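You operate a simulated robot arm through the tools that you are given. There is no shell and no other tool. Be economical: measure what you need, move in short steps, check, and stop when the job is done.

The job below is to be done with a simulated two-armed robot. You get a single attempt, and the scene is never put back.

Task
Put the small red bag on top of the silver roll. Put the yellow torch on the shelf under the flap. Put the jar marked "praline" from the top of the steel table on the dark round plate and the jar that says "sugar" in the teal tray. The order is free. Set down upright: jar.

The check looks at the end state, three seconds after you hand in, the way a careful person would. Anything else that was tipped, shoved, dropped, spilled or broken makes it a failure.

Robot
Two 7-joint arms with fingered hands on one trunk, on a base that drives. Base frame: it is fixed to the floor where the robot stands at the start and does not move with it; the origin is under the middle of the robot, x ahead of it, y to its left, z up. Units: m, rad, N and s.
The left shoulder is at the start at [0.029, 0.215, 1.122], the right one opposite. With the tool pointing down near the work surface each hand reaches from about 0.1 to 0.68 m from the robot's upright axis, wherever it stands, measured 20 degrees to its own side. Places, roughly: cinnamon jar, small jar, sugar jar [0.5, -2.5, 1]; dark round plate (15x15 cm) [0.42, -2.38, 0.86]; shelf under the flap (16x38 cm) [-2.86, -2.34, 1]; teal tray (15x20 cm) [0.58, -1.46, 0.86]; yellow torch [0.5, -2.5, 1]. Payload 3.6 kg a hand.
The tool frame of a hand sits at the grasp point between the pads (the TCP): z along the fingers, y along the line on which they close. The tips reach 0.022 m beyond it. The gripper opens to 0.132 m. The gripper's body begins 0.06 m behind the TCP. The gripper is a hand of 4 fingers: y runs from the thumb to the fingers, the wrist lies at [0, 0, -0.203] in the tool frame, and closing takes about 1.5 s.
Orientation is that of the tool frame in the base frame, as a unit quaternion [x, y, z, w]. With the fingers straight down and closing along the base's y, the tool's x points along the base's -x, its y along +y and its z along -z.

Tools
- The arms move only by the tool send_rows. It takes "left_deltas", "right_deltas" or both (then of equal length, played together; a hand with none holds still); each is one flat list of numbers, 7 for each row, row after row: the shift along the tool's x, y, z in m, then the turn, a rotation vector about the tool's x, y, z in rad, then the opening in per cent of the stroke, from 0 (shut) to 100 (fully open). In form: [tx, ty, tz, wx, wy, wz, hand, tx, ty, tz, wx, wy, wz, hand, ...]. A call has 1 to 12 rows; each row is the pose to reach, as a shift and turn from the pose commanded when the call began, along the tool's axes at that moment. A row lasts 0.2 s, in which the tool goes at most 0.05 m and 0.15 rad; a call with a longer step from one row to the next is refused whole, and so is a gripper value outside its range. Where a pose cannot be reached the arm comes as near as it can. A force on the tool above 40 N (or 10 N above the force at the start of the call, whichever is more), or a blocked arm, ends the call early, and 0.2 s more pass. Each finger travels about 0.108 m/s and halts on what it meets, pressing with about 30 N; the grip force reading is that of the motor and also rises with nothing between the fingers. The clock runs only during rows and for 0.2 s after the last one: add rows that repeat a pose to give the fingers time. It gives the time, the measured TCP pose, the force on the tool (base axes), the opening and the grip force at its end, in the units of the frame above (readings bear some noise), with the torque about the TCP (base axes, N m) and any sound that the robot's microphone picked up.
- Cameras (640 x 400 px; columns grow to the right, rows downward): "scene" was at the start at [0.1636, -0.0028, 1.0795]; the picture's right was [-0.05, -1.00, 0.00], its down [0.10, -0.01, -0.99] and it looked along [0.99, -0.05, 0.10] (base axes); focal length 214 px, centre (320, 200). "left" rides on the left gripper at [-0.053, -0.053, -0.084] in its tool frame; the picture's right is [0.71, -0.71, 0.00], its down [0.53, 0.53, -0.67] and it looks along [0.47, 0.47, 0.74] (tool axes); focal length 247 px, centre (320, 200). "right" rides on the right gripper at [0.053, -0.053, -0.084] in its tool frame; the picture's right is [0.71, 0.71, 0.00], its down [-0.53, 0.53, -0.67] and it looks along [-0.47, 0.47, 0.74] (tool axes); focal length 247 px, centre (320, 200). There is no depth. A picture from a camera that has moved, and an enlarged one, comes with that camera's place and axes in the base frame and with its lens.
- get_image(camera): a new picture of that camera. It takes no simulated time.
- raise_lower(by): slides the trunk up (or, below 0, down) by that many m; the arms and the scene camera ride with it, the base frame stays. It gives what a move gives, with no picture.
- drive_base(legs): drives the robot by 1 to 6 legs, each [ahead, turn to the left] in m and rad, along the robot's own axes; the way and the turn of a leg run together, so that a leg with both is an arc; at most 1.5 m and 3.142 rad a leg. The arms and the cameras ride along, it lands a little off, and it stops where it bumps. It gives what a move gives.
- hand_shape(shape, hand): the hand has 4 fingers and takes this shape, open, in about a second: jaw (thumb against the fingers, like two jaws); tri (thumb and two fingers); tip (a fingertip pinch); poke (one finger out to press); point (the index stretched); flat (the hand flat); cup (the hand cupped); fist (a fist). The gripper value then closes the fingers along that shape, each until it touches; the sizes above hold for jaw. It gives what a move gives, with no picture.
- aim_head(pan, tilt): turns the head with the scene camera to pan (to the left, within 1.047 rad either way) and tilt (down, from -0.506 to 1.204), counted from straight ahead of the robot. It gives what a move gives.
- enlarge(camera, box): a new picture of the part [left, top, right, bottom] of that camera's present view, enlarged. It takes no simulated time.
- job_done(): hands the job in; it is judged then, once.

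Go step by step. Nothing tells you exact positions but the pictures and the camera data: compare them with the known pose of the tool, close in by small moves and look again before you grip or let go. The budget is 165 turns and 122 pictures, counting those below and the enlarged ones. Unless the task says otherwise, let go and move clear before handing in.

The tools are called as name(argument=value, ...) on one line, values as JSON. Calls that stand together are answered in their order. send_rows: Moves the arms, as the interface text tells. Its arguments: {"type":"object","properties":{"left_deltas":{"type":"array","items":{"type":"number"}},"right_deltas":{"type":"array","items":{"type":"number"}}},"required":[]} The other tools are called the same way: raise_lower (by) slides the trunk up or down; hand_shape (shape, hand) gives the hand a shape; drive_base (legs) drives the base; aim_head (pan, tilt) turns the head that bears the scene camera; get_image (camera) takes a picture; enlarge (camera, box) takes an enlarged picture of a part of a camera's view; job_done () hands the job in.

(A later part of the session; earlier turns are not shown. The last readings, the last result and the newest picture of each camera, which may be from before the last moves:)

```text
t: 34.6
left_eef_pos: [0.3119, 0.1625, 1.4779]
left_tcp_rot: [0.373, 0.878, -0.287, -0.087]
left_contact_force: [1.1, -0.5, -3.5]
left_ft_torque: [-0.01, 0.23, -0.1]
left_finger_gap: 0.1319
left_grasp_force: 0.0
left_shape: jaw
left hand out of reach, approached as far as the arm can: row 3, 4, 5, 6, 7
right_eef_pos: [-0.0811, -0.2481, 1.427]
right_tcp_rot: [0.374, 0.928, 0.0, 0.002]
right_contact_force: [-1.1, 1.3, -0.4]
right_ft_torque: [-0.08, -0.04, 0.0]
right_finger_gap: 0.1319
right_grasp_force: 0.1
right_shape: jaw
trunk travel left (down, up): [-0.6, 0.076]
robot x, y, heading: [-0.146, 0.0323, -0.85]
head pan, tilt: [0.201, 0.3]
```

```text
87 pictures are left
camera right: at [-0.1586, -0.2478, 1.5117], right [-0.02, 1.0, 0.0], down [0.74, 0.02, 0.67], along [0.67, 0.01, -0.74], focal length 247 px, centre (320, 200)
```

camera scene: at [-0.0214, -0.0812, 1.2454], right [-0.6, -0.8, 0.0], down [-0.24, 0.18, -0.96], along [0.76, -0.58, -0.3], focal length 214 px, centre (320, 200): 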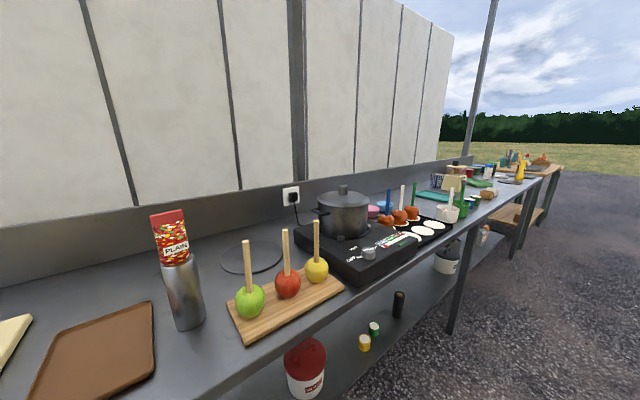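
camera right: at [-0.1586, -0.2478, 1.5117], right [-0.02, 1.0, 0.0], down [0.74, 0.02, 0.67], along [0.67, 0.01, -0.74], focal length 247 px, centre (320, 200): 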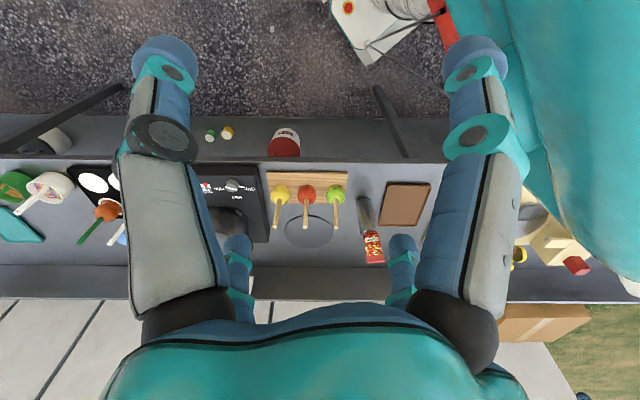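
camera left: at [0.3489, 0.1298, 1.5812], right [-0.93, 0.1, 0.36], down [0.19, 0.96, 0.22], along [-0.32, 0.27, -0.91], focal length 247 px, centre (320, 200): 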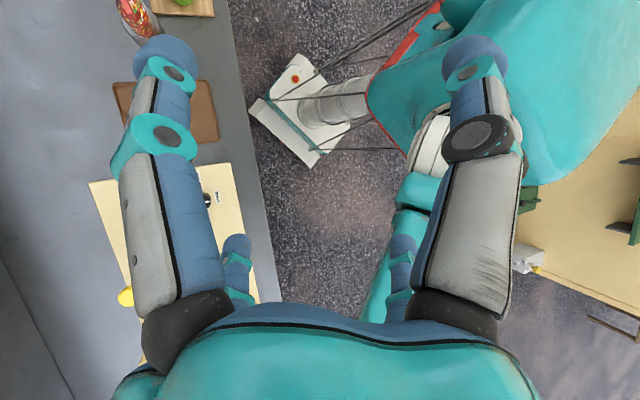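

I'll tilt the left hand so its camera looks further backwards behind the base.

send_rows(left_deltas=[0, 0, 0.04, 0, 0.12, 0, 100, 0, 0, 0.08, 0, 0.24, 0, 100, 0, 0, 0.12, 0, 0.36, 0, 100, 0, 0, 0.12, 0, 0.48, 0, 100, 0, 0, 0.12, 0, 0.6, 0, 100, 0, 0, 0.12, 0, 0.72, 0, 100, 0, 0, 0.12, 0, 0.8, 0, 100])

get_image(camera="left")

```text
t: 36.2
left_eef_pos: [0.2713, 0.1057, 1.3685]
left_tcp_rot: [0.434, 0.781, -0.121, -0.433]
left_contact_force: [0.6, -0.8, -0.3]
left_ft_torque: [0.01, 0.0, -0.02]
left_finger_gap: 0.1321
left_grasp_force: 0.0
left_shape: jaw
right_eef_pos: [-0.0816, -0.251, 1.4262]
right_tcp_rot: [0.374, 0.927, 0.001, 0.001]
right_contact_force: [-0.4, 0.2, -0.5]
right_ft_torque: [-0.02, -0.06, 0.0]
right_finger_gap: 0.1319
right_grasp_force: 0.0
right_shape: jaw
trunk travel left (down, up): [-0.6, 0.076]
robot x, y, heading: [-0.1444, 0.0267, -0.847]
head pan, tilt: [0.201, 0.3]
```

```text
86 pictures are left
camera left: at [0.3206, 0.0163, 1.4189], right [-0.58, 0.14, 0.8], down [0.69, 0.6, 0.4], along [-0.43, 0.79, -0.44], focal length 247 px, centre (320, 200)
```

left: 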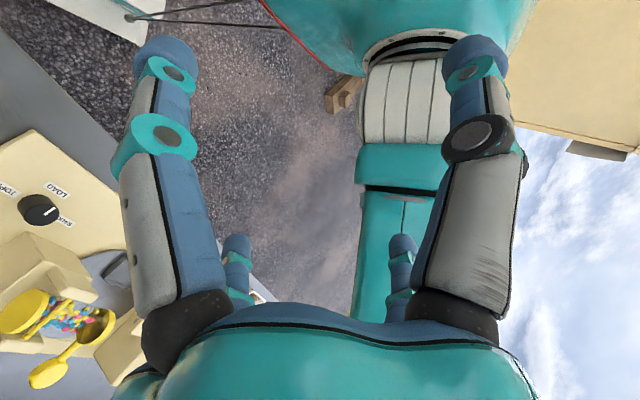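

The hidden obstacle seems to be low, directly behind the robot. I'll restore the left hand, then move away forward and to the right.

send_rows(left_deltas=[0, 0, 0, 0, -0.14, 0, 100, 0, 0, 0, 0, -0.28, 0, 100, 0, 0, 0, 0, -0.42, 0, 100, 0, 0, 0, 0, -0.56, 0, 100, 0, 0, 0, 0, -0.7, 0, 100, 0, 0, 0, 0, -0.8, 0, 100])

send_rows(left_deltas=[0, -0.02, 0, -0.14, 0, 0, 100, 0, -0.04, 0, -0.28, 0, 0, 100, 0, -0.06, 0, -0.42, 0, 0, 100, 0, -0.08, 0, -0.56, 0, 0, 100, 0, -0.1, 0, -0.6, 0, 0, 100])

drive_base(legs=[[0.06, -0.55], [0.4, -0.3]])

aim_head(pan=-1.04, tilt=0.6)

get_image(camera="scene")

```text
t: 37.6
left_eef_pos: [0.2716, 0.1085, 1.3692]
left_tcp_rot: [0.356, 0.887, -0.274, -0.109]
left_contact_force: [0.5, -0.2, 0.3]
left_ft_torque: [-0.01, -0.05, 0.01]
left_finger_gap: 0.132
left_grasp_force: 0.1
left_shape: jaw
right_eef_pos: [-0.0812, -0.25, 1.4262]
right_tcp_rot: [0.374, 0.928, 0.0, 0.0]
right_contact_force: [0.2, 0.1, -1.1]
right_ft_torque: [0.03, -0.02, 0.01]
right_finger_gap: 0.1319
right_grasp_force: 0.0
right_shape: jaw
trunk travel left (down, up): [-0.6, 0.076]
robot x, y, heading: [-0.1414, 0.0267, -0.848]
head pan, tilt: [0.201, 0.3]
```

```text
t: 38.8
left_eef_pos: [0.2141, 0.0496, 1.4243]
left_tcp_rot: [0.373, 0.928, 0.001, 0.0]
left_contact_force: [0.1, -0.6, -0.2]
left_ft_torque: [0.0, -0.04, 0.01]
left_finger_gap: 0.132
left_grasp_force: 0.0
left_shape: jaw
right_eef_pos: [-0.0802, -0.2498, 1.427]
right_tcp_rot: [0.374, 0.927, 0.0, 0.0]
right_contact_force: [0.8, 0.2, 0.3]
right_ft_torque: [-0.02, -0.01, 0.01]
right_finger_gap: 0.1323
right_grasp_force: 0.0
right_shape: jaw
trunk travel left (down, up): [-0.6, 0.076]
robot x, y, heading: [-0.1445, 0.0286, -0.85]
head pan, tilt: [0.201, 0.3]
```

```text
t: 42.9
left_eef_pos: [0.1388, -0.6795, 1.4247]
left_tcp_rot: [0.723, 0.691, 0.002, -0.001]
left_contact_force: [-0.1, 0.1, 0.3]
left_ft_torque: [-0.01, -0.01, 0.03]
left_finger_gap: 0.1321
left_grasp_force: 0.0
left_shape: jaw
right_eef_pos: [-0.2798, -0.6553, 1.4255]
right_tcp_rot: [0.723, 0.69, 0.001, 0.001]
right_contact_force: [-1.0, -1.2, 0.8]
right_ft_torque: [-0.02, -0.02, 0.0]
right_finger_gap: 0.132
right_grasp_force: 0.0
right_shape: jaw
trunk travel left (down, up): [-0.6, 0.076]
robot x, y, heading: [-0.0938, -0.4265, -1.698]
head pan, tilt: [0.201, 0.3]
```

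```text
t: 44.3
left_eef_pos: [0.1405, -0.6773, 1.4252]
left_tcp_rot: [0.723, 0.691, 0.0, -0.001]
left_contact_force: [0.3, 0.3, -1.0]
left_ft_torque: [0.02, 0.01, -0.04]
left_finger_gap: 0.1321
left_grasp_force: 0.2
left_shape: jaw
right_eef_pos: [-0.2788, -0.6543, 1.4266]
right_tcp_rot: [0.723, 0.691, 0.0, 0.0]
right_contact_force: [0.3, 0.0, -0.1]
right_ft_torque: [-0.01, -0.01, -0.05]
right_finger_gap: 0.1322
right_grasp_force: 0.1
right_shape: jaw
trunk travel left (down, up): [-0.6, 0.076]
robot x, y, heading: [-0.0945, -0.421, -1.699]
head pan, tilt: [-1.04, 0.6]
```

```text
85 pictures are left
camera scene: at [-0.1868, -0.5314, 1.2178], right [-0.39, 0.92, 0.0], down [0.52, 0.22, -0.83], along [-0.76, -0.32, -0.56], focal length 214 px, centre (320, 200)
```

scene: 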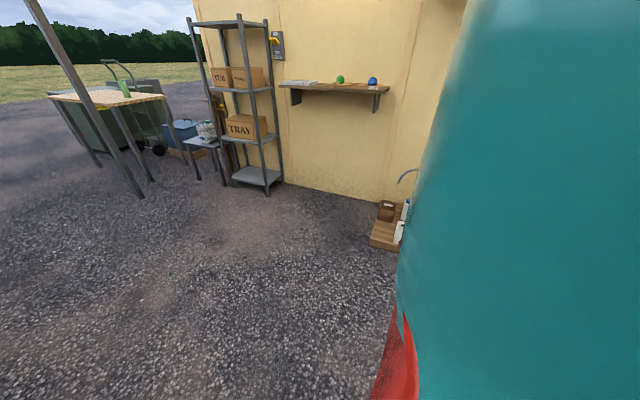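

The way is clear. I'll drive along the counter to about y = -2.1 and turn to face it.

drive_base(legs=[[1.3, 0], [0.35, 0.13], [0, 1.2]])

aim_head(pan=0, tilt=0.5)

get_image(camera="scene")

```text
t: 54.6
left_eef_pos: [0.0593, -2.0157, 1.4259]
left_tcp_rot: [0.339, 0.941, -0.001, 0.001]
left_contact_force: [-0.9, 0.1, 1.3]
left_ft_torque: [-0.07, -0.02, 0.02]
left_finger_gap: 0.132
left_grasp_force: 0.0
left_shape: jaw
right_eef_pos: [-0.2127, -2.3359, 1.427]
right_tcp_rot: [0.34, 0.94, -0.001, 0.0]
right_contact_force: [0.3, 1.2, 0.2]
right_ft_torque: [0.0, 0.03, 0.01]
right_finger_gap: 0.1321
right_grasp_force: 0.0
right_shape: jaw
trunk travel left (down, up): [-0.6, 0.076]
robot x, y, heading: [-0.3073, -2.0727, -0.757]
head pan, tilt: [-1.04, 0.6]
stopped in leg 3: the robot was blocked; the commanded pose is now the measured one
```

```text
t: 55.9
left_eef_pos: [0.056, -2.0177, 1.4266]
left_tcp_rot: [0.34, 0.94, 0.001, -0.001]
left_contact_force: [0.6, 0.3, 0.2]
left_ft_torque: [-0.02, 0.0, 0.04]
left_finger_gap: 0.1319
left_grasp_force: 0.0
left_shape: jaw
right_eef_pos: [-0.2144, -2.3384, 1.4265]
right_tcp_rot: [0.34, 0.94, 0.0, -0.001]
right_contact_force: [0.6, -0.6, 0.0]
right_ft_torque: [0.03, 0.01, 0.01]
right_finger_gap: 0.1322
right_grasp_force: 0.0
right_shape: jaw
trunk travel left (down, up): [-0.6, 0.076]
robot x, y, heading: [-0.3087, -2.0753, -0.756]
head pan, tilt: [0.0, 0.499]
```

```text
84 pictures are left
camera scene: at [-0.1905, -2.1849, 1.2268], right [-0.68, -0.73, 0.0], down [-0.35, 0.33, -0.88], along [0.64, -0.6, -0.48], focal length 214 px, centre (320, 200)
```

scene: 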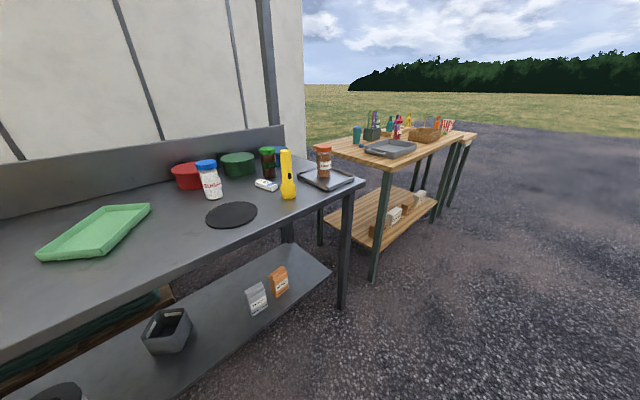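

I can see the torch (yellow, upright), the jars, the plate and the teal/green trays. The turn stopped early, so I'll retry a small turn to learn whether it is a real obstacle.

drive_base(legs=[[0, 0.3]])

get_image(camera="left")

get_image(camera="right")

```text
t: 57.3
left_eef_pos: [0.0256, -1.9123, 1.4251]
left_tcp_rot: [0.195, 0.981, 0.001, 0.0]
left_contact_force: [0.6, -0.8, -0.1]
left_ft_torque: [0.04, -0.03, 0.03]
left_finger_gap: 0.1319
left_grasp_force: 0.0
left_shape: jaw
right_eef_pos: [-0.1403, -2.2989, 1.4282]
right_tcp_rot: [0.195, 0.981, -0.001, 0.001]
right_contact_force: [-0.3, 0.3, -0.4]
right_ft_torque: [0.0, -0.02, -0.03]
right_finger_gap: 0.1318
right_grasp_force: 0.1
right_shape: jaw
trunk travel left (down, up): [-0.6, 0.076]
robot x, y, heading: [-0.3121, -2.0874, -0.45]
head pan, tilt: [0.0, 0.499]
```

```text
83 pictures are left
camera left: at [0.0554, -1.9821, 1.5102], right [-0.92, -0.38, 0.0], down [-0.28, 0.69, 0.67], along [-0.26, 0.62, -0.74], focal length 247 px, centre (320, 200)
```

left: 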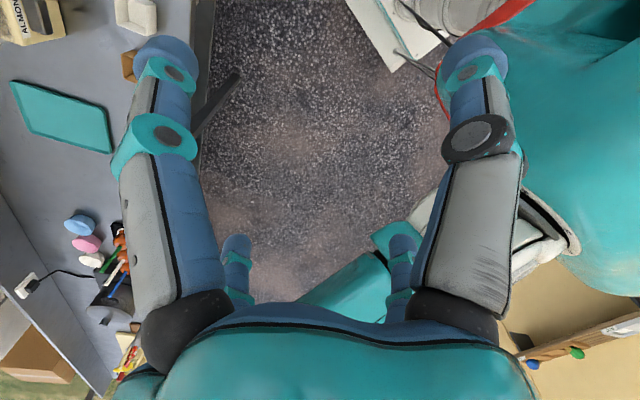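

```text
82 pictures are left
camera right: at [-0.21, -2.3259, 1.5124], right [-0.38, 0.92, 0.0], down [0.69, 0.28, 0.67], along [0.62, 0.25, -0.74], focal length 247 px, centre (320, 200)
```

right: 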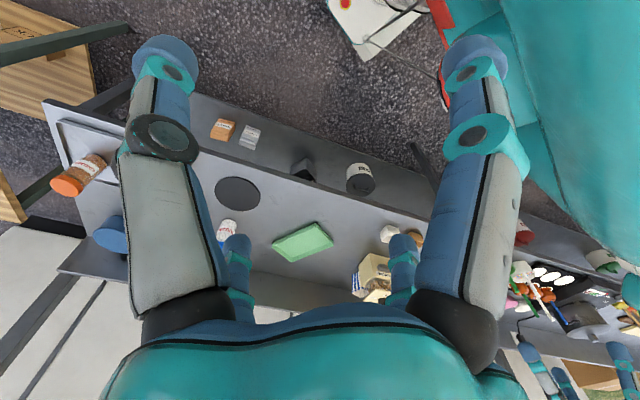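

The turn worked this time, so those stops are transient. The teal tray is at about (0.58, -1.46). Next I'll place the robot at about (-0.03, -2.38) facing the counter.

drive_base(legs=[[0, -0.35], [0.38, 0], [0, 0.8]])

get_image(camera="scene")

```text
t: 62.4
left_eef_pos: [0.2441, -2.1107, 1.4278]
left_tcp_rot: [0.075, 0.997, -0.003, 0.001]
left_contact_force: [0.2, -0.4, -0.1]
left_ft_torque: [-0.04, 0.01, 0.02]
left_finger_gap: 0.132
left_grasp_force: 0.1
left_shape: jaw
right_eef_pos: [0.1762, -2.5261, 1.4282]
right_tcp_rot: [0.076, 0.997, -0.001, 0.001]
right_contact_force: [-0.6, 0.5, 0.0]
right_ft_torque: [-0.04, 0.01, 0.03]
right_finger_gap: 0.1321
right_grasp_force: 0.0
right_shape: jaw
trunk travel left (down, up): [-0.6, 0.076]
robot x, y, heading: [-0.0526, -2.3866, -0.198]
head pan, tilt: [0.0, 0.499]
stopped in leg 3: the robot was blocked; the commanded pose is now the measured one
```

```text
81 pictures are left
camera scene: at [0.1114, -2.4133, 1.2268], right [-0.19, -0.98, 0.0], down [-0.47, 0.09, -0.88], along [0.86, -0.17, -0.48], focal length 214 px, centre (320, 200)
```

scene: 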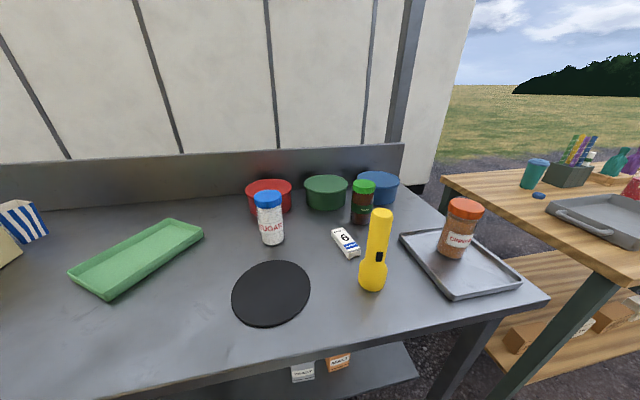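

I'm well placed in front of the items. I'll enlarge to read the labels.

enlarge(camera="scene", box=[230, 165, 510, 340])

enlarge(camera="scene", box=[340, 170, 400, 210])

```text
2.29 times, centred on (370, 252) of scene
camera zoom: at [0.1114, -2.4133, 1.2268], right [-0.19, -0.98, 0.0], down [-0.47, 0.09, -0.88], along [0.86, -0.17, -0.48], focal length 490 px, centre (206, 80)
```

zoom: 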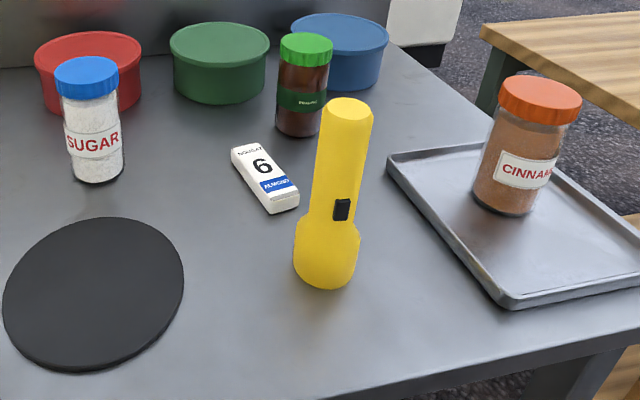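

```text
10.00 times, centred on (370, 190) of scene
camera zoom: at [0.1114, -2.4133, 1.2268], right [-0.19, -0.98, 0.0], down [-0.47, 0.09, -0.88], along [0.86, -0.17, -0.48], focal length 2145 px, centre (-180, 300)
```

zoom: 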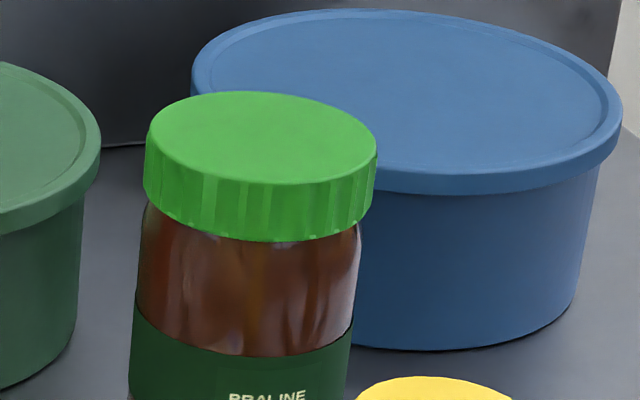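

The green-lidded jar at about (0.613, -2.637) is praline. The sugar jar is at (0.577, -2.377), the torch at (0.393, -2.58) and the plate at (0.41, -2.372). I'll move slightly closer and lower the trunk.

drive_base(legs=[[0.055, 0]])

raise_lower(by=-0.2)

get_image(camera="scene")

get_image(camera="right")

```text
t: 63.3
left_eef_pos: [0.2989, -2.1237, 1.4272]
left_tcp_rot: [0.076, 0.997, 0.0, -0.001]
left_contact_force: [0.6, -0.1, 0.1]
left_ft_torque: [-0.03, 0.01, 0.04]
left_finger_gap: 0.1322
left_grasp_force: 0.0
left_shape: jaw
right_eef_pos: [0.2298, -2.5386, 1.4298]
right_tcp_rot: [0.075, 0.997, 0.0, 0.0]
right_contact_force: [-0.7, 0.3, -0.3]
right_ft_torque: [-0.01, 0.06, 0.02]
right_finger_gap: 0.132
right_grasp_force: 0.1
right_shape: jaw
trunk travel left (down, up): [-0.6, 0.076]
robot x, y, heading: [0.0049, -2.395, -0.195]
head pan, tilt: [0.0, 0.499]
```

```text
t: 65.5
left_eef_pos: [0.2971, -2.1249, 1.2294]
left_tcp_rot: [0.076, 0.997, 0.0, -0.001]
left_contact_force: [0.1, -0.9, -0.1]
left_ft_torque: [0.03, 0.03, -0.02]
left_finger_gap: 0.1322
left_grasp_force: 0.1
left_shape: jaw
right_eef_pos: [0.2311, -2.538, 1.2301]
right_tcp_rot: [0.076, 0.997, 0.0, 0.002]
right_contact_force: [0.8, -0.9, -0.5]
right_ft_torque: [-0.02, 0.0, 0.0]
right_finger_gap: 0.1322
right_grasp_force: 0.0
right_shape: jaw
trunk travel left (down, up): [-0.4, 0.276]
robot x, y, heading: [0.0023, -2.3961, -0.192]
head pan, tilt: [0.0, 0.499]
```

```text
78 pictures are left
camera scene: at [0.166, -2.4261, 1.0244], right [-0.19, -0.98, 0.0], down [-0.47, 0.09, -0.88], along [0.86, -0.17, -0.48], focal length 214 px, centre (320, 200)
```

scene: 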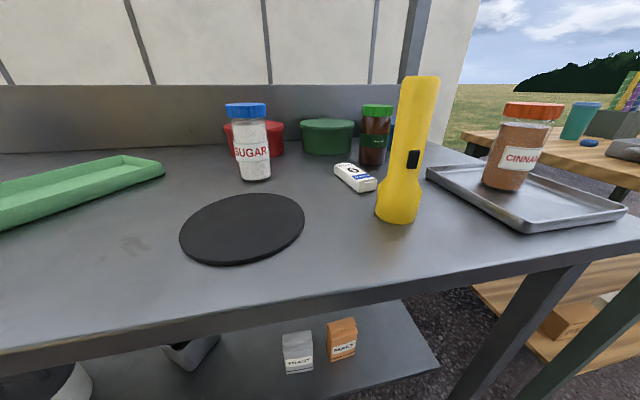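

```text
77 pictures are left
camera right: at [0.1683, -2.5821, 1.3142], right [-0.59, 0.81, 0.0], down [0.6, 0.44, 0.67], along [0.54, 0.4, -0.74], focal length 247 px, centre (320, 200)
```

right: 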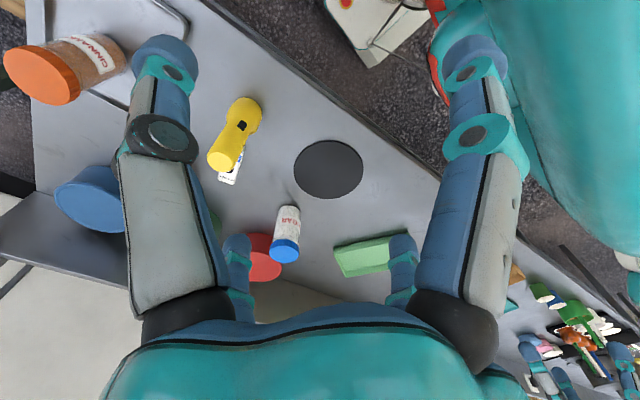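

The torch blocks the right arm's line to the praline, so I'll take the torch first with the left hand from above. The right hand moves aside while the left moves over the torch at a safe height.

send_rows(left_deltas=[0, 0, 0, 0, 0, 0, 100, 0, 0, 0, 0, 0, 0, 100, -0.0167, -0.0438, 0, 0, 0, 0, 100, -0.0334, -0.0875, 0, 0, 0, 0, 100, -0.05, -0.131, 0, 0, 0, 0, 100, -0.067, -0.175, 0, 0, 0, 0, 100, -0.0835, -0.219, 0, 0, 0, 0, 100, -0.1, -0.2626, 0, 0, 0, 0, 100, -0.117, -0.306, 0, 0, 0, 0, 100, -0.1336, -0.35, 0, 0, 0, 0, 100, -0.15, -0.394, 0, 0, 0, 0, 100, -0.167, -0.4376, 0, 0, 0, 0, 100], right_deltas=[-0.001, -0.042, 0, 0, 0, 0, 100, -0.002, -0.084, 0, 0, 0, 0, 100, -0.003, -0.126, 0, 0, 0, 0, 100, -0.005, -0.168, 0, 0, 0, 0, 100, -0.006, -0.21, 0, 0, 0, 0, 100, -0.008, -0.25, 0, 0, 0, 0, 100, -0.008, -0.25, 0, 0, 0, 0, 100, -0.008, -0.25, 0, 0, 0, 0, 100, -0.008, -0.25, 0, 0, 0, 0, 100, -0.008, -0.25, 0, 0, 0, 0, 100, -0.008, -0.25, 0, 0, 0, 0, 100, -0.008, -0.25, 0, 0, 0, 0, 100])

get_image(camera="left")

get_image(camera="scene")

```text
t: 68.2
left_eef_pos: [0.4756, -2.5005, 1.2726]
left_tcp_rot: [-0.004, 0.998, -0.06, -0.002]
left_contact_force: [-0.7, -0.4, -1.0]
left_ft_torque: [-0.02, -0.02, 0.0]
left_finger_gap: 0.1322
left_grasp_force: 0.0
left_shape: jaw
right_eef_pos: [0.2007, -2.7882, 1.2284]
right_tcp_rot: [0.075, 0.997, -0.001, 0.001]
right_contact_force: [0.2, -0.1, 0.1]
right_ft_torque: [0.0, -0.02, 0.03]
right_finger_gap: 0.1319
right_grasp_force: 0.1
right_shape: jaw
trunk travel left (down, up): [-0.4, 0.276]
robot x, y, heading: [0.0006, -2.3925, -0.194]
head pan, tilt: [0.0, 0.499]
stopped in row 12 (left hand): the arm was blocked; the commanded pose is now the measured one
```

```text
76 pictures are left
camera left: at [0.5315, -2.5438, 1.3625], right [-0.7, -0.71, 0.09], down [-0.53, 0.6, 0.6], along [-0.48, 0.38, -0.79], focal length 247 px, centre (320, 200)
```

left: 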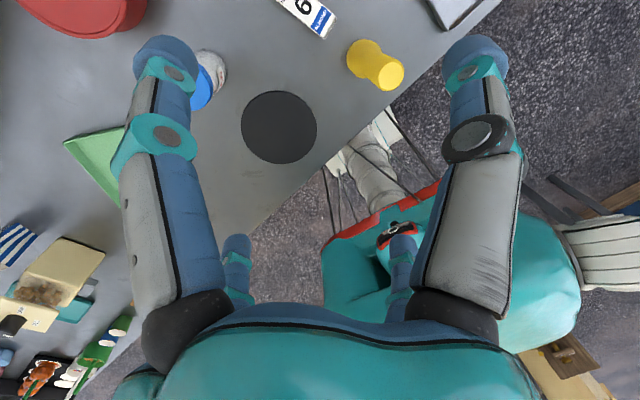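

```text
75 pictures are left
camera scene: at [0.1665, -2.4259, 1.0242], right [-0.19, -0.98, 0.0], down [-0.47, 0.09, -0.88], along [0.86, -0.17, -0.48], focal length 214 px, centre (320, 200)
```

scene: 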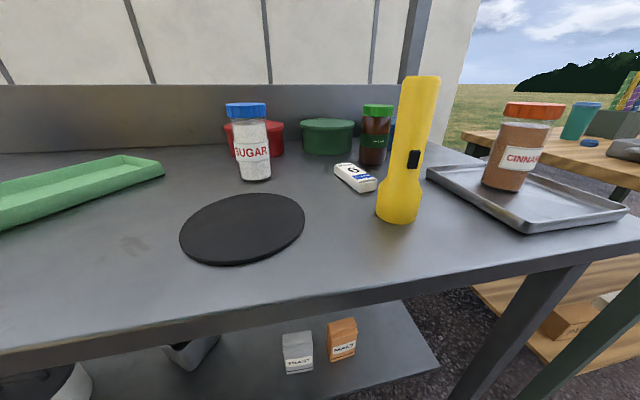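

The left forearm meets the torso when reaching across. I'll pull it back and turn the base right so the torch lies in the left arm's range.

send_rows(left_deltas=[0.02, 0.042, 0, -0.03, 0, 0, 100, 0.04, 0.084, 0, -0.06, 0, 0, 100, 0.06, 0.126, 0, -0.09, 0, 0, 100, 0.08, 0.168, 0, -0.12, 0, 0, 100, 0.1, 0.21, 0, -0.12, 0, 0, 100, 0.12, 0.25, 0, -0.12, 0, 0, 100])

drive_base(legs=[[0, -0.5]])

get_image(camera="scene")

```text
t: 69.6
left_eef_pos: [0.352, -2.2545, 1.244]
left_tcp_rot: [-0.004, 1.0, 0.003, -0.004]
left_contact_force: [-0.6, 0.8, -0.2]
left_ft_torque: [-0.04, -0.02, 0.0]
left_finger_gap: 0.1319
left_grasp_force: 0.1
left_shape: jaw
right_eef_pos: [0.2012, -2.7862, 1.2307]
right_tcp_rot: [0.076, 0.997, 0.0, 0.001]
right_contact_force: [0.0, 0.8, 0.5]
right_ft_torque: [-0.03, -0.01, 0.03]
right_finger_gap: 0.132
right_grasp_force: 0.1
right_shape: jaw
trunk travel left (down, up): [-0.4, 0.276]
robot x, y, heading: [0.0046, -2.3939, -0.195]
head pan, tilt: [0.0, 0.499]
```

```text
t: 71.2
left_eef_pos: [0.3796, -2.4018, 1.244]
left_tcp_rot: [0.197, 0.98, 0.003, -0.003]
left_contact_force: [0.2, -0.2, 0.6]
left_ft_torque: [0.03, -0.01, 0.01]
left_finger_gap: 0.132
left_grasp_force: 0.0
left_shape: jaw
right_eef_pos: [0.031, -2.8323, 1.2317]
right_tcp_rot: [0.274, 0.962, 0.0, 0.002]
right_contact_force: [-0.8, -0.9, -0.8]
right_ft_torque: [0.01, 0.01, 0.0]
right_finger_gap: 0.1319
right_grasp_force: 0.0
right_shape: jaw
trunk travel left (down, up): [-0.4, 0.276]
robot x, y, heading: [0.0088, -2.3811, -0.6]
head pan, tilt: [0.0, 0.499]
stopped in leg 1: the robot was blocked; the commanded pose is now the measured one
```

```text
74 pictures are left
camera scene: at [0.147, -2.4746, 1.0244], right [-0.56, -0.83, 0.0], down [-0.4, 0.27, -0.88], along [0.73, -0.49, -0.48], focal length 214 px, centre (320, 200)
```

scene: 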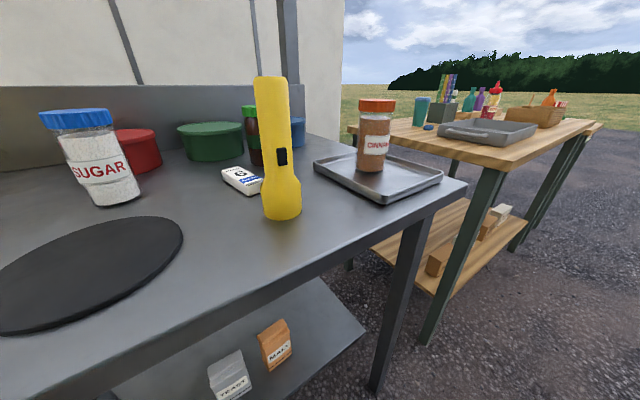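

The torch is at about (0.398, -2.580), now in easy reach of the left arm. I'll move over it and look.

send_rows(left_deltas=[-0.021, -0.039, 0, 0, 0, 0, 100, -0.043, -0.078, 0, 0, 0, 0, 100, -0.064, -0.117, 0, 0, 0, 0, 100, -0.086, -0.157, 0, 0, 0, 0, 100, -0.086, -0.157, 0.04, 0, 0, 0, 100, -0.086, -0.157, 0.08, 0, 0, 0, 100, -0.086, -0.157, 0.08, 0, 0, 0, 100])

get_image(camera="left")

get_image(camera="scene")

```text
t: 72.8
left_eef_pos: [0.3988, -2.5786, 1.1627]
left_tcp_rot: [0.197, 0.98, 0.003, -0.004]
left_contact_force: [-0.1, -1.2, 0.1]
left_ft_torque: [-0.04, 0.0, 0.01]
left_finger_gap: 0.1318
left_grasp_force: 0.1
left_shape: jaw
right_eef_pos: [0.032, -2.8313, 1.2296]
right_tcp_rot: [0.274, 0.962, 0.001, 0.0]
right_contact_force: [-0.5, 0.4, 0.1]
right_ft_torque: [0.01, -0.01, 0.04]
right_finger_gap: 0.132
right_grasp_force: 0.1
right_shape: jaw
trunk travel left (down, up): [-0.4, 0.276]
robot x, y, heading: [0.0118, -2.3789, -0.602]
head pan, tilt: [0.0, 0.499]
```

```text
73 pictures are left
camera left: at [0.4289, -2.6496, 1.2454], right [-0.93, -0.38, 0.0], down [-0.28, 0.68, 0.68], along [-0.26, 0.62, -0.74], focal length 247 px, centre (320, 200)
```

left: 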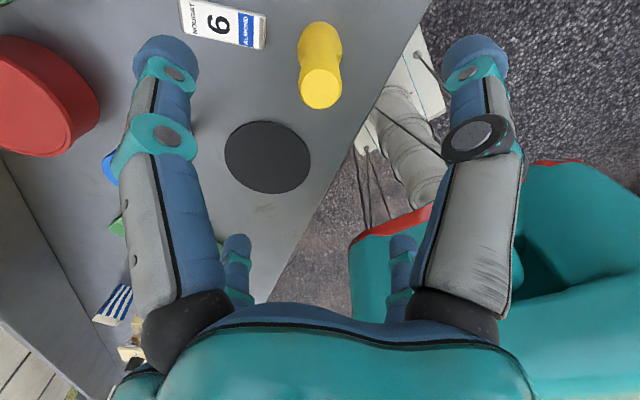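

```text
72 pictures are left
camera scene: at [0.1478, -2.4742, 1.0243], right [-0.56, -0.83, 0.0], down [-0.4, 0.27, -0.88], along [0.73, -0.49, -0.48], focal length 214 px, centre (320, 200)
```

scene: 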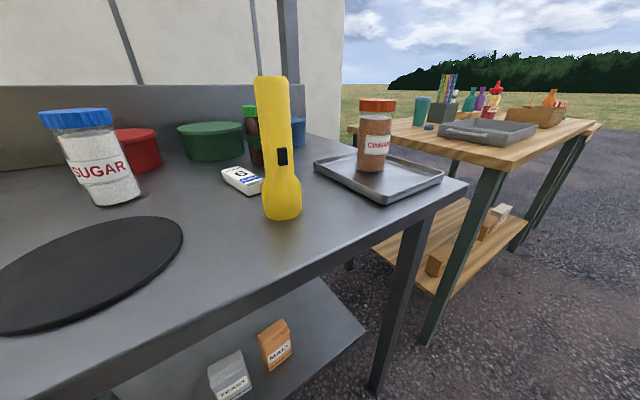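

The torch is about 8 mm from the hand axis. I'll correct and lower the fingers round the upper handle.

send_rows(left_deltas=[-0.006, -0.006, 0.02, 0, 0, 0, 100, -0.006, -0.006, 0.06, 0, 0, 0, 100, -0.006, -0.006, 0.1, 0, 0, 0, 100, -0.006, -0.006, 0.14, 0, 0, 0, 100, -0.006, -0.006, 0.17, 0, 0, 0, 100, -0.006, -0.006, 0.17, 0, 0, 0, 100])

get_image(camera="left")

enlarge(camera="scene", box=[180, 40, 380, 240])

```text
t: 74.2
left_eef_pos: [0.4, -2.5859, 0.9919]
left_tcp_rot: [0.197, 0.98, 0.004, -0.005]
left_contact_force: [-0.3, -0.4, 0.7]
left_ft_torque: [0.02, -0.04, 0.01]
left_finger_gap: 0.1317
left_grasp_force: 0.0
left_shape: jaw
right_eef_pos: [0.0316, -2.8306, 1.2309]
right_tcp_rot: [0.274, 0.962, 0.001, 0.001]
right_contact_force: [-0.6, -0.3, 0.5]
right_ft_torque: [-0.03, 0.0, 0.0]
right_finger_gap: 0.1319
right_grasp_force: 0.1
right_shape: jaw
trunk travel left (down, up): [-0.4, 0.276]
robot x, y, heading: [0.0047, -2.3805, -0.6]
head pan, tilt: [0.0, 0.499]
```

```text
71 pictures are left
camera left: at [0.4297, -2.6566, 1.0753], right [-0.93, -0.38, 0.0], down [-0.28, 0.68, 0.68], along [-0.26, 0.62, -0.74], focal length 247 px, centre (320, 200)
```

left: 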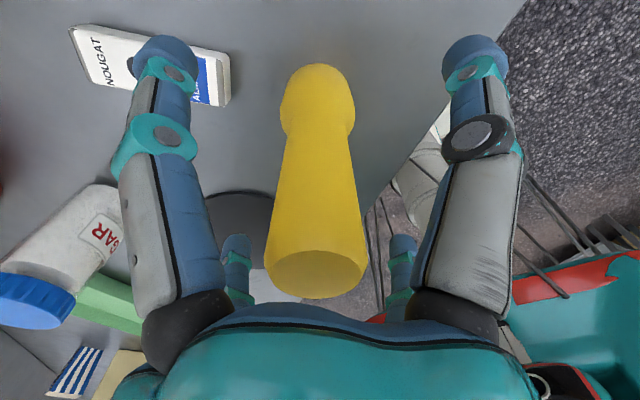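

```text
2.00 times, centred on (280, 140) of scene
camera zoom: at [0.1478, -2.4744, 1.0243], right [-0.56, -0.83, 0.0], down [-0.4, 0.27, -0.88], along [0.73, -0.49, -0.48], focal length 429 px, centre (400, 320)
```

zoom: 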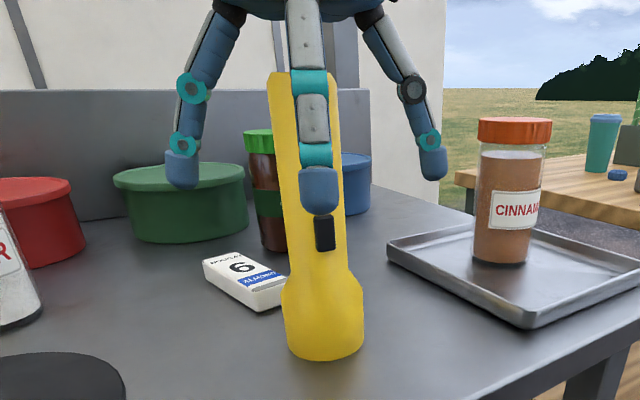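

Well centred. Closing on the handle.

send_rows(left_deltas=[0, 0, 0, 0, 0, 0, 60, 0, 0, 0, 0, 0, 0, 40, 0, 0, 0, 0, 0, 0, 25, 0, 0, 0, 0, 0, 0, 10, 0, 0, 0, 0, 0, 0, 0, 0, 0, 0, 0, 0, 0, 0, 0, 0, 0, 0, 0, 0, 0, 0, 0, 0, 0, 0, 0, 0, 0, 0, 0, 0, 0, 0, 0])

enlarge(camera="scene", box=[180, 40, 380, 240])

```text
t: 76.2
left_eef_pos: [0.3995, -2.5859, 0.9926]
left_tcp_rot: [0.197, 0.98, 0.003, -0.003]
left_contact_force: [-1.1, 0.9, 0.3]
left_ft_torque: [0.01, -0.01, 0.01]
left_finger_gap: 0.0304
left_grasp_force: 29.9
left_shape: jaw
right_eef_pos: [0.0319, -2.8317, 1.2302]
right_tcp_rot: [0.273, 0.962, 0.0, -0.001]
right_contact_force: [-1.3, 0.0, 0.9]
right_ft_torque: [0.03, 0.0, 0.02]
right_finger_gap: 0.132
right_grasp_force: 0.2
right_shape: jaw
trunk travel left (down, up): [-0.4, 0.276]
robot x, y, heading: [0.0098, -2.3805, -0.595]
head pan, tilt: [0.0, 0.499]
```

```text
2.00 times, centred on (280, 140) of scene
camera zoom: at [0.1481, -2.4746, 1.0242], right [-0.56, -0.83, 0.0], down [-0.4, 0.27, -0.88], along [0.73, -0.49, -0.48], focal length 429 px, centre (400, 320)
```

zoom: 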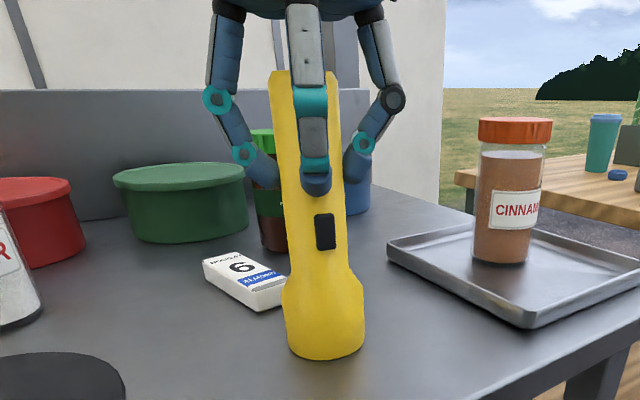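

The torch is gripped (gap 0.030). Lifting and drawing it back to the left.

send_rows(left_deltas=[0, 0, -0.03, 0, 0, 0, 0, 0, 0, -0.07, 0, 0, 0, 0, 0, 0, -0.11, 0, 0, 0, 0, 0, 0, -0.15, 0, 0, 0, 0, 0, 0, -0.19, 0, 0, 0, 0, 0, 0, -0.23, 0, 0, 0, 0, 0.02, 0.04, -0.25, 0, 0, 0, 0, 0.04, 0.08, -0.25, 0, 0, 0, 0, 0.06, 0.12, -0.25, 0, 0, 0, 0, 0.08, 0.16, -0.25, 0, 0, 0, 0, 0.1, 0.2, -0.25, 0, 0, 0, 0, 0.12, 0.23, -0.25, 0, 0, 0, 0])

get_image(camera="scene")

get_image(camera="left")

```text
t: 78.8
left_eef_pos: [0.3797, -2.327, 1.2462]
left_tcp_rot: [0.197, 0.98, 0.003, -0.004]
left_contact_force: [-0.8, 0.0, -1.4]
left_ft_torque: [-0.02, 0.0, 0.0]
left_finger_gap: 0.0305
left_grasp_force: 29.7
left_shape: jaw
right_eef_pos: [0.0315, -2.8306, 1.2313]
right_tcp_rot: [0.274, 0.962, 0.0, 0.001]
right_contact_force: [-0.4, -0.3, 0.2]
right_ft_torque: [0.01, -0.01, 0.02]
right_finger_gap: 0.1319
right_grasp_force: 0.1
right_shape: jaw
trunk travel left (down, up): [-0.4, 0.276]
robot x, y, heading: [0.0098, -2.3838, -0.599]
head pan, tilt: [0.0, 0.499]
```

```text
68 pictures are left
camera scene: at [0.1475, -2.4737, 1.0244], right [-0.56, -0.83, 0.0], down [-0.4, 0.27, -0.88], along [0.73, -0.49, -0.48], focal length 214 px, centre (320, 200)
```

scene: 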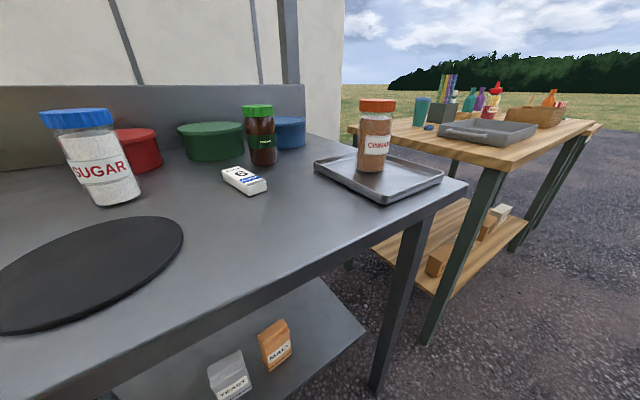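

```text
67 pictures are left
camera left: at [0.4096, -2.3992, 1.3288], right [-0.93, -0.38, 0.0], down [-0.28, 0.68, 0.68], along [-0.26, 0.62, -0.74], focal length 247 px, centre (320, 200)
```

left: 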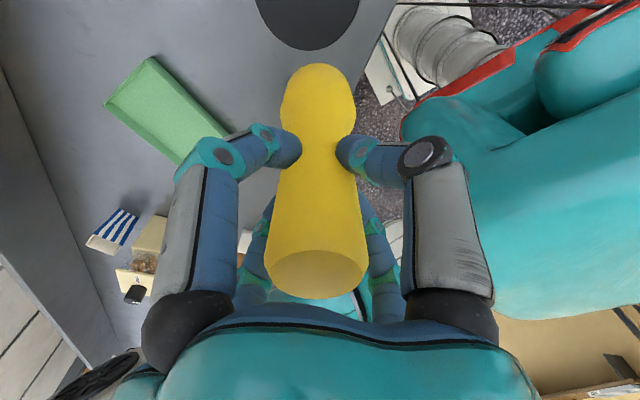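

The torch is held firmly. Now I'll turn left so the right shoulder comes forward for the praline.

drive_base(legs=[[0, 0.7]])

get_image(camera="scene")

```text
t: 81.1
left_eef_pos: [0.258, -2.1033, 1.2455]
left_tcp_rot: [-0.152, 0.988, 0.001, -0.005]
left_contact_force: [0.1, -0.5, -0.6]
left_ft_torque: [0.02, 0.0, -0.01]
left_finger_gap: 0.0302
left_grasp_force: 29.3
left_shape: jaw
right_eef_pos: [0.3153, -2.7119, 1.2304]
right_tcp_rot: [-0.073, 0.997, 0.0, 0.0]
right_contact_force: [0.3, -0.1, 0.1]
right_ft_torque: [-0.03, 0.02, 0.04]
right_finger_gap: 0.1319
right_grasp_force: 0.1
right_shape: jaw
trunk travel left (down, up): [-0.4, 0.276]
robot x, y, heading: [0.0081, -2.409, 0.098]
head pan, tilt: [0.0, 0.499]
```

```text
66 pictures are left
camera scene: at [0.1774, -2.3907, 1.0242], right [0.1, -1.0, 0.0], down [-0.48, -0.05, -0.88], along [0.87, 0.08, -0.48], focal length 214 px, centre (320, 200)
```

scene: 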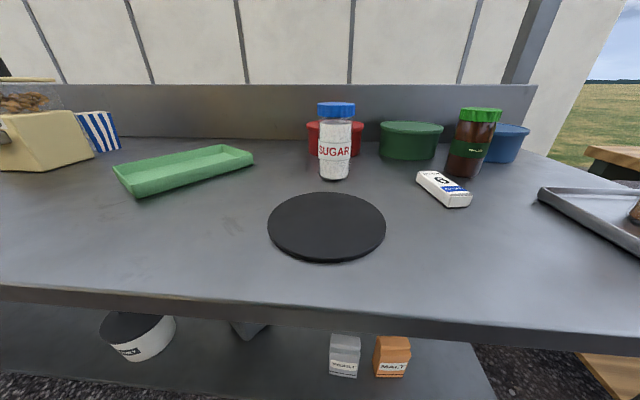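

The right hand goes above the praline jar at about (0.608, -2.636).

send_rows(right_deltas=[-0.043, 0.005, 0, 0, 0, 0, 100, -0.086, 0.01, 0, 0, 0, 0, 100, -0.129, 0.014, 0, 0, 0, 0, 100, -0.172, 0.019, 0, 0, 0, 0, 100, -0.215, 0.023, 0.02, 0, 0, 0, 100, -0.258, 0.028, 0.04, 0, 0, 0, 100, -0.295, 0.032, 0.07, 0, 0, 0, 100, -0.295, 0.032, 0.11, 0, 0, 0, 100, -0.295, 0.032, 0.11, 0, 0, 0, 100])

get_image(camera="right")

get_image(camera="scene")

```text
t: 83.1
left_eef_pos: [0.2582, -2.1027, 1.2469]
left_tcp_rot: [-0.152, 0.988, 0.002, -0.004]
left_contact_force: [0.5, 0.1, -2.2]
left_ft_torque: [-0.01, 0.01, 0.0]
left_finger_gap: 0.0302
left_grasp_force: 30.0
left_shape: jaw
right_eef_pos: [0.6009, -2.6363, 1.1216]
right_tcp_rot: [-0.074, 0.997, 0.001, 0.0]
right_contact_force: [-0.5, 0.3, 0.1]
right_ft_torque: [0.0, 0.0, 0.0]
right_finger_gap: 0.132
right_grasp_force: 0.2
right_shape: jaw
trunk travel left (down, up): [-0.4, 0.276]
robot x, y, heading: [0.0109, -2.4079, 0.094]
head pan, tilt: [0.0, 0.499]
```

```text
65 pictures are left
camera right: at [0.5544, -2.6954, 1.2062], right [-0.8, 0.6, 0.0], down [0.44, 0.6, 0.67], along [0.4, 0.54, -0.74], focal length 247 px, centre (320, 200)
```

right: 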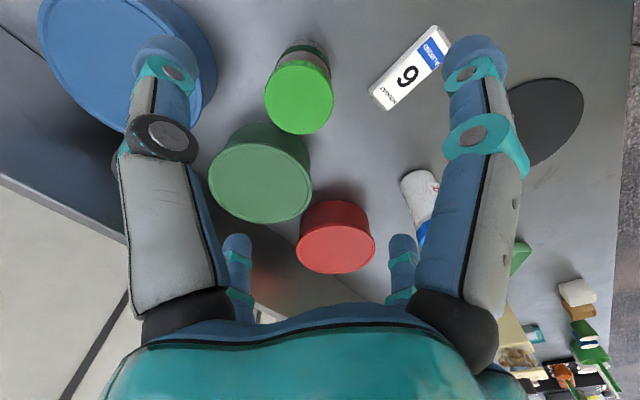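

```text
64 pictures are left
camera scene: at [0.1771, -2.3904, 1.0242], right [0.1, -1.0, 0.0], down [-0.48, -0.05, -0.88], along [0.87, 0.08, -0.48], focal length 214 px, centre (320, 200)
```

scene: 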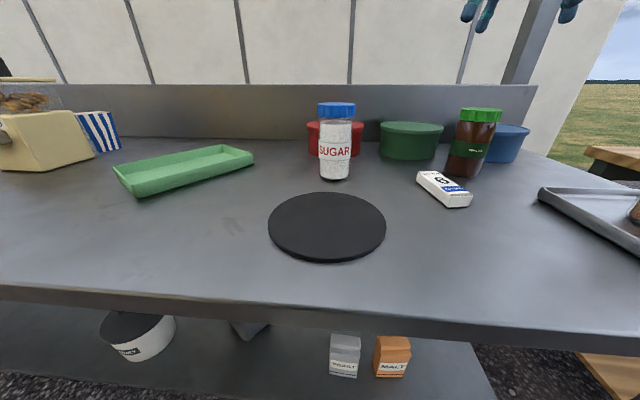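

The lid centre is at about (0.617, -2.640). I'll correct and descend so the fingers straddle the jar.

send_rows(right_deltas=[-0.0152, -0.006, 0.03, 0, 0, 0, 100, -0.0152, -0.006, 0.07, 0, 0, 0, 100, -0.0152, -0.006, 0.11, 0, 0, 0, 100, -0.0152, -0.006, 0.15, 0, 0, 0, 100, -0.0152, -0.006, 0.15, 0, 0, 0, 100])

get_image(camera="right")

enlarge(camera="scene", box=[370, 30, 570, 200])

```text
t: 84.3
left_eef_pos: [0.2573, -2.102, 1.2463]
left_tcp_rot: [-0.152, 0.988, 0.001, -0.005]
left_contact_force: [0.7, -0.5, -1.7]
left_ft_torque: [-0.02, -0.01, -0.01]
left_finger_gap: 0.0301
left_grasp_force: 29.9
left_shape: jaw
right_eef_pos: [0.6188, -2.6405, 0.9709]
right_tcp_rot: [-0.073, 0.997, 0.0, 0.001]
right_contact_force: [0.3, -0.3, 0.3]
right_ft_torque: [0.02, 0.01, 0.02]
right_finger_gap: 0.1319
right_grasp_force: 0.0
right_shape: jaw
trunk travel left (down, up): [-0.4, 0.276]
robot x, y, heading: [0.0082, -2.4106, 0.097]
head pan, tilt: [0.0, 0.499]
```

```text
63 pictures are left
camera right: at [0.5725, -2.6988, 1.0558], right [-0.8, 0.6, 0.0], down [0.44, 0.6, 0.67], along [0.4, 0.54, -0.74], focal length 247 px, centre (320, 200)
```

right: 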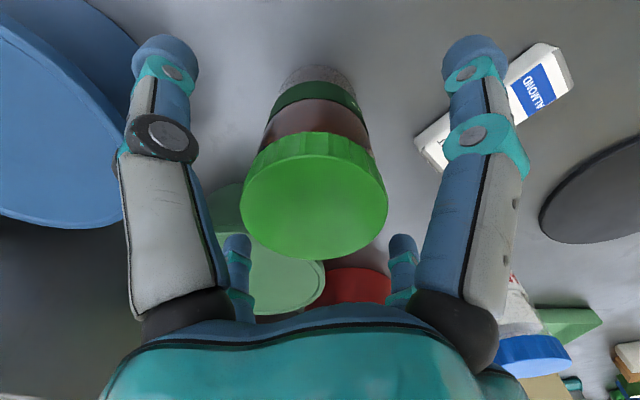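

```text
2.35 times, centred on (470, 115) of scene
camera zoom: at [0.1771, -2.3906, 1.0242], right [0.1, -1.0, 0.0], down [-0.48, -0.05, -0.88], along [0.87, 0.08, -0.48], focal length 505 px, centre (-33, 400)
```

zoom: 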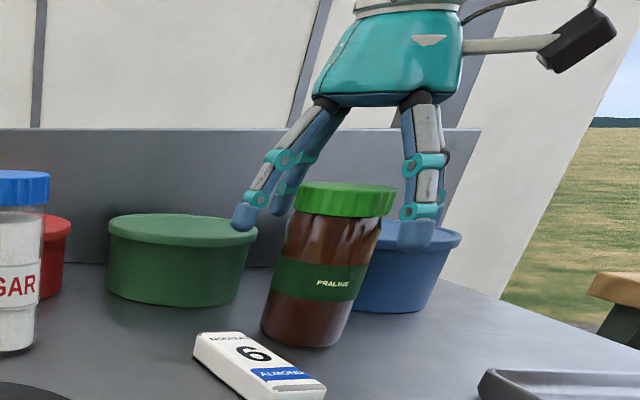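

Aligned. Descending the last 4 cm and closing.

send_rows(right_deltas=[0, 0, 0.02, 0, 0, 0, 100, 0, 0, 0.04, 0, 0, 0, 100, 0, 0, 0.04, 0, 0, 0, 80, 0, 0, 0.04, 0, 0, 0, 60, 0, 0, 0.04, 0, 0, 0, 45, 0, 0, 0.04, 0, 0, 0, 30, 0, 0, 0.04, 0, 0, 0, 15, 0, 0, 0.04, 0, 0, 0, 0, 0, 0, 0.04, 0, 0, 0, 0, 0, 0, 0.04, 0, 0, 0, 0, 0, 0, 0.04, 0, 0, 0, 0])

enlarge(camera="scene", box=[370, 30, 570, 200])

```text
t: 86.7
left_eef_pos: [0.2578, -2.1033, 1.246]
left_tcp_rot: [-0.152, 0.988, 0.002, -0.006]
left_contact_force: [0.1, 0.4, -1.0]
left_ft_torque: [-0.02, -0.01, -0.01]
left_finger_gap: 0.0303
left_grasp_force: 29.8
left_shape: jaw
right_eef_pos: [0.6191, -2.6412, 0.9306]
right_tcp_rot: [-0.073, 0.997, 0.002, -0.001]
right_contact_force: [-1.1, -0.5, -0.3]
right_ft_torque: [-0.02, 0.02, 0.01]
right_finger_gap: 0.0536
right_grasp_force: 30.3
right_shape: jaw
trunk travel left (down, up): [-0.4, 0.276]
robot x, y, heading: [0.0105, -2.4073, 0.099]
head pan, tilt: [0.0, 0.499]
```

```text
2.35 times, centred on (470, 115) of scene
camera zoom: at [0.1776, -2.3908, 1.0241], right [0.1, -1.0, 0.0], down [-0.48, -0.05, -0.88], along [0.87, 0.09, -0.48], focal length 505 px, centre (-33, 400)
```

zoom: 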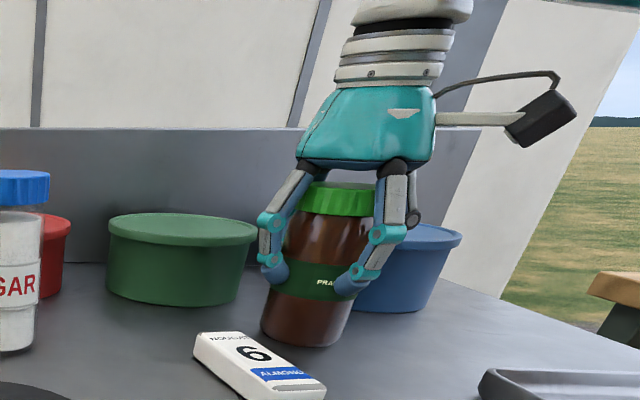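

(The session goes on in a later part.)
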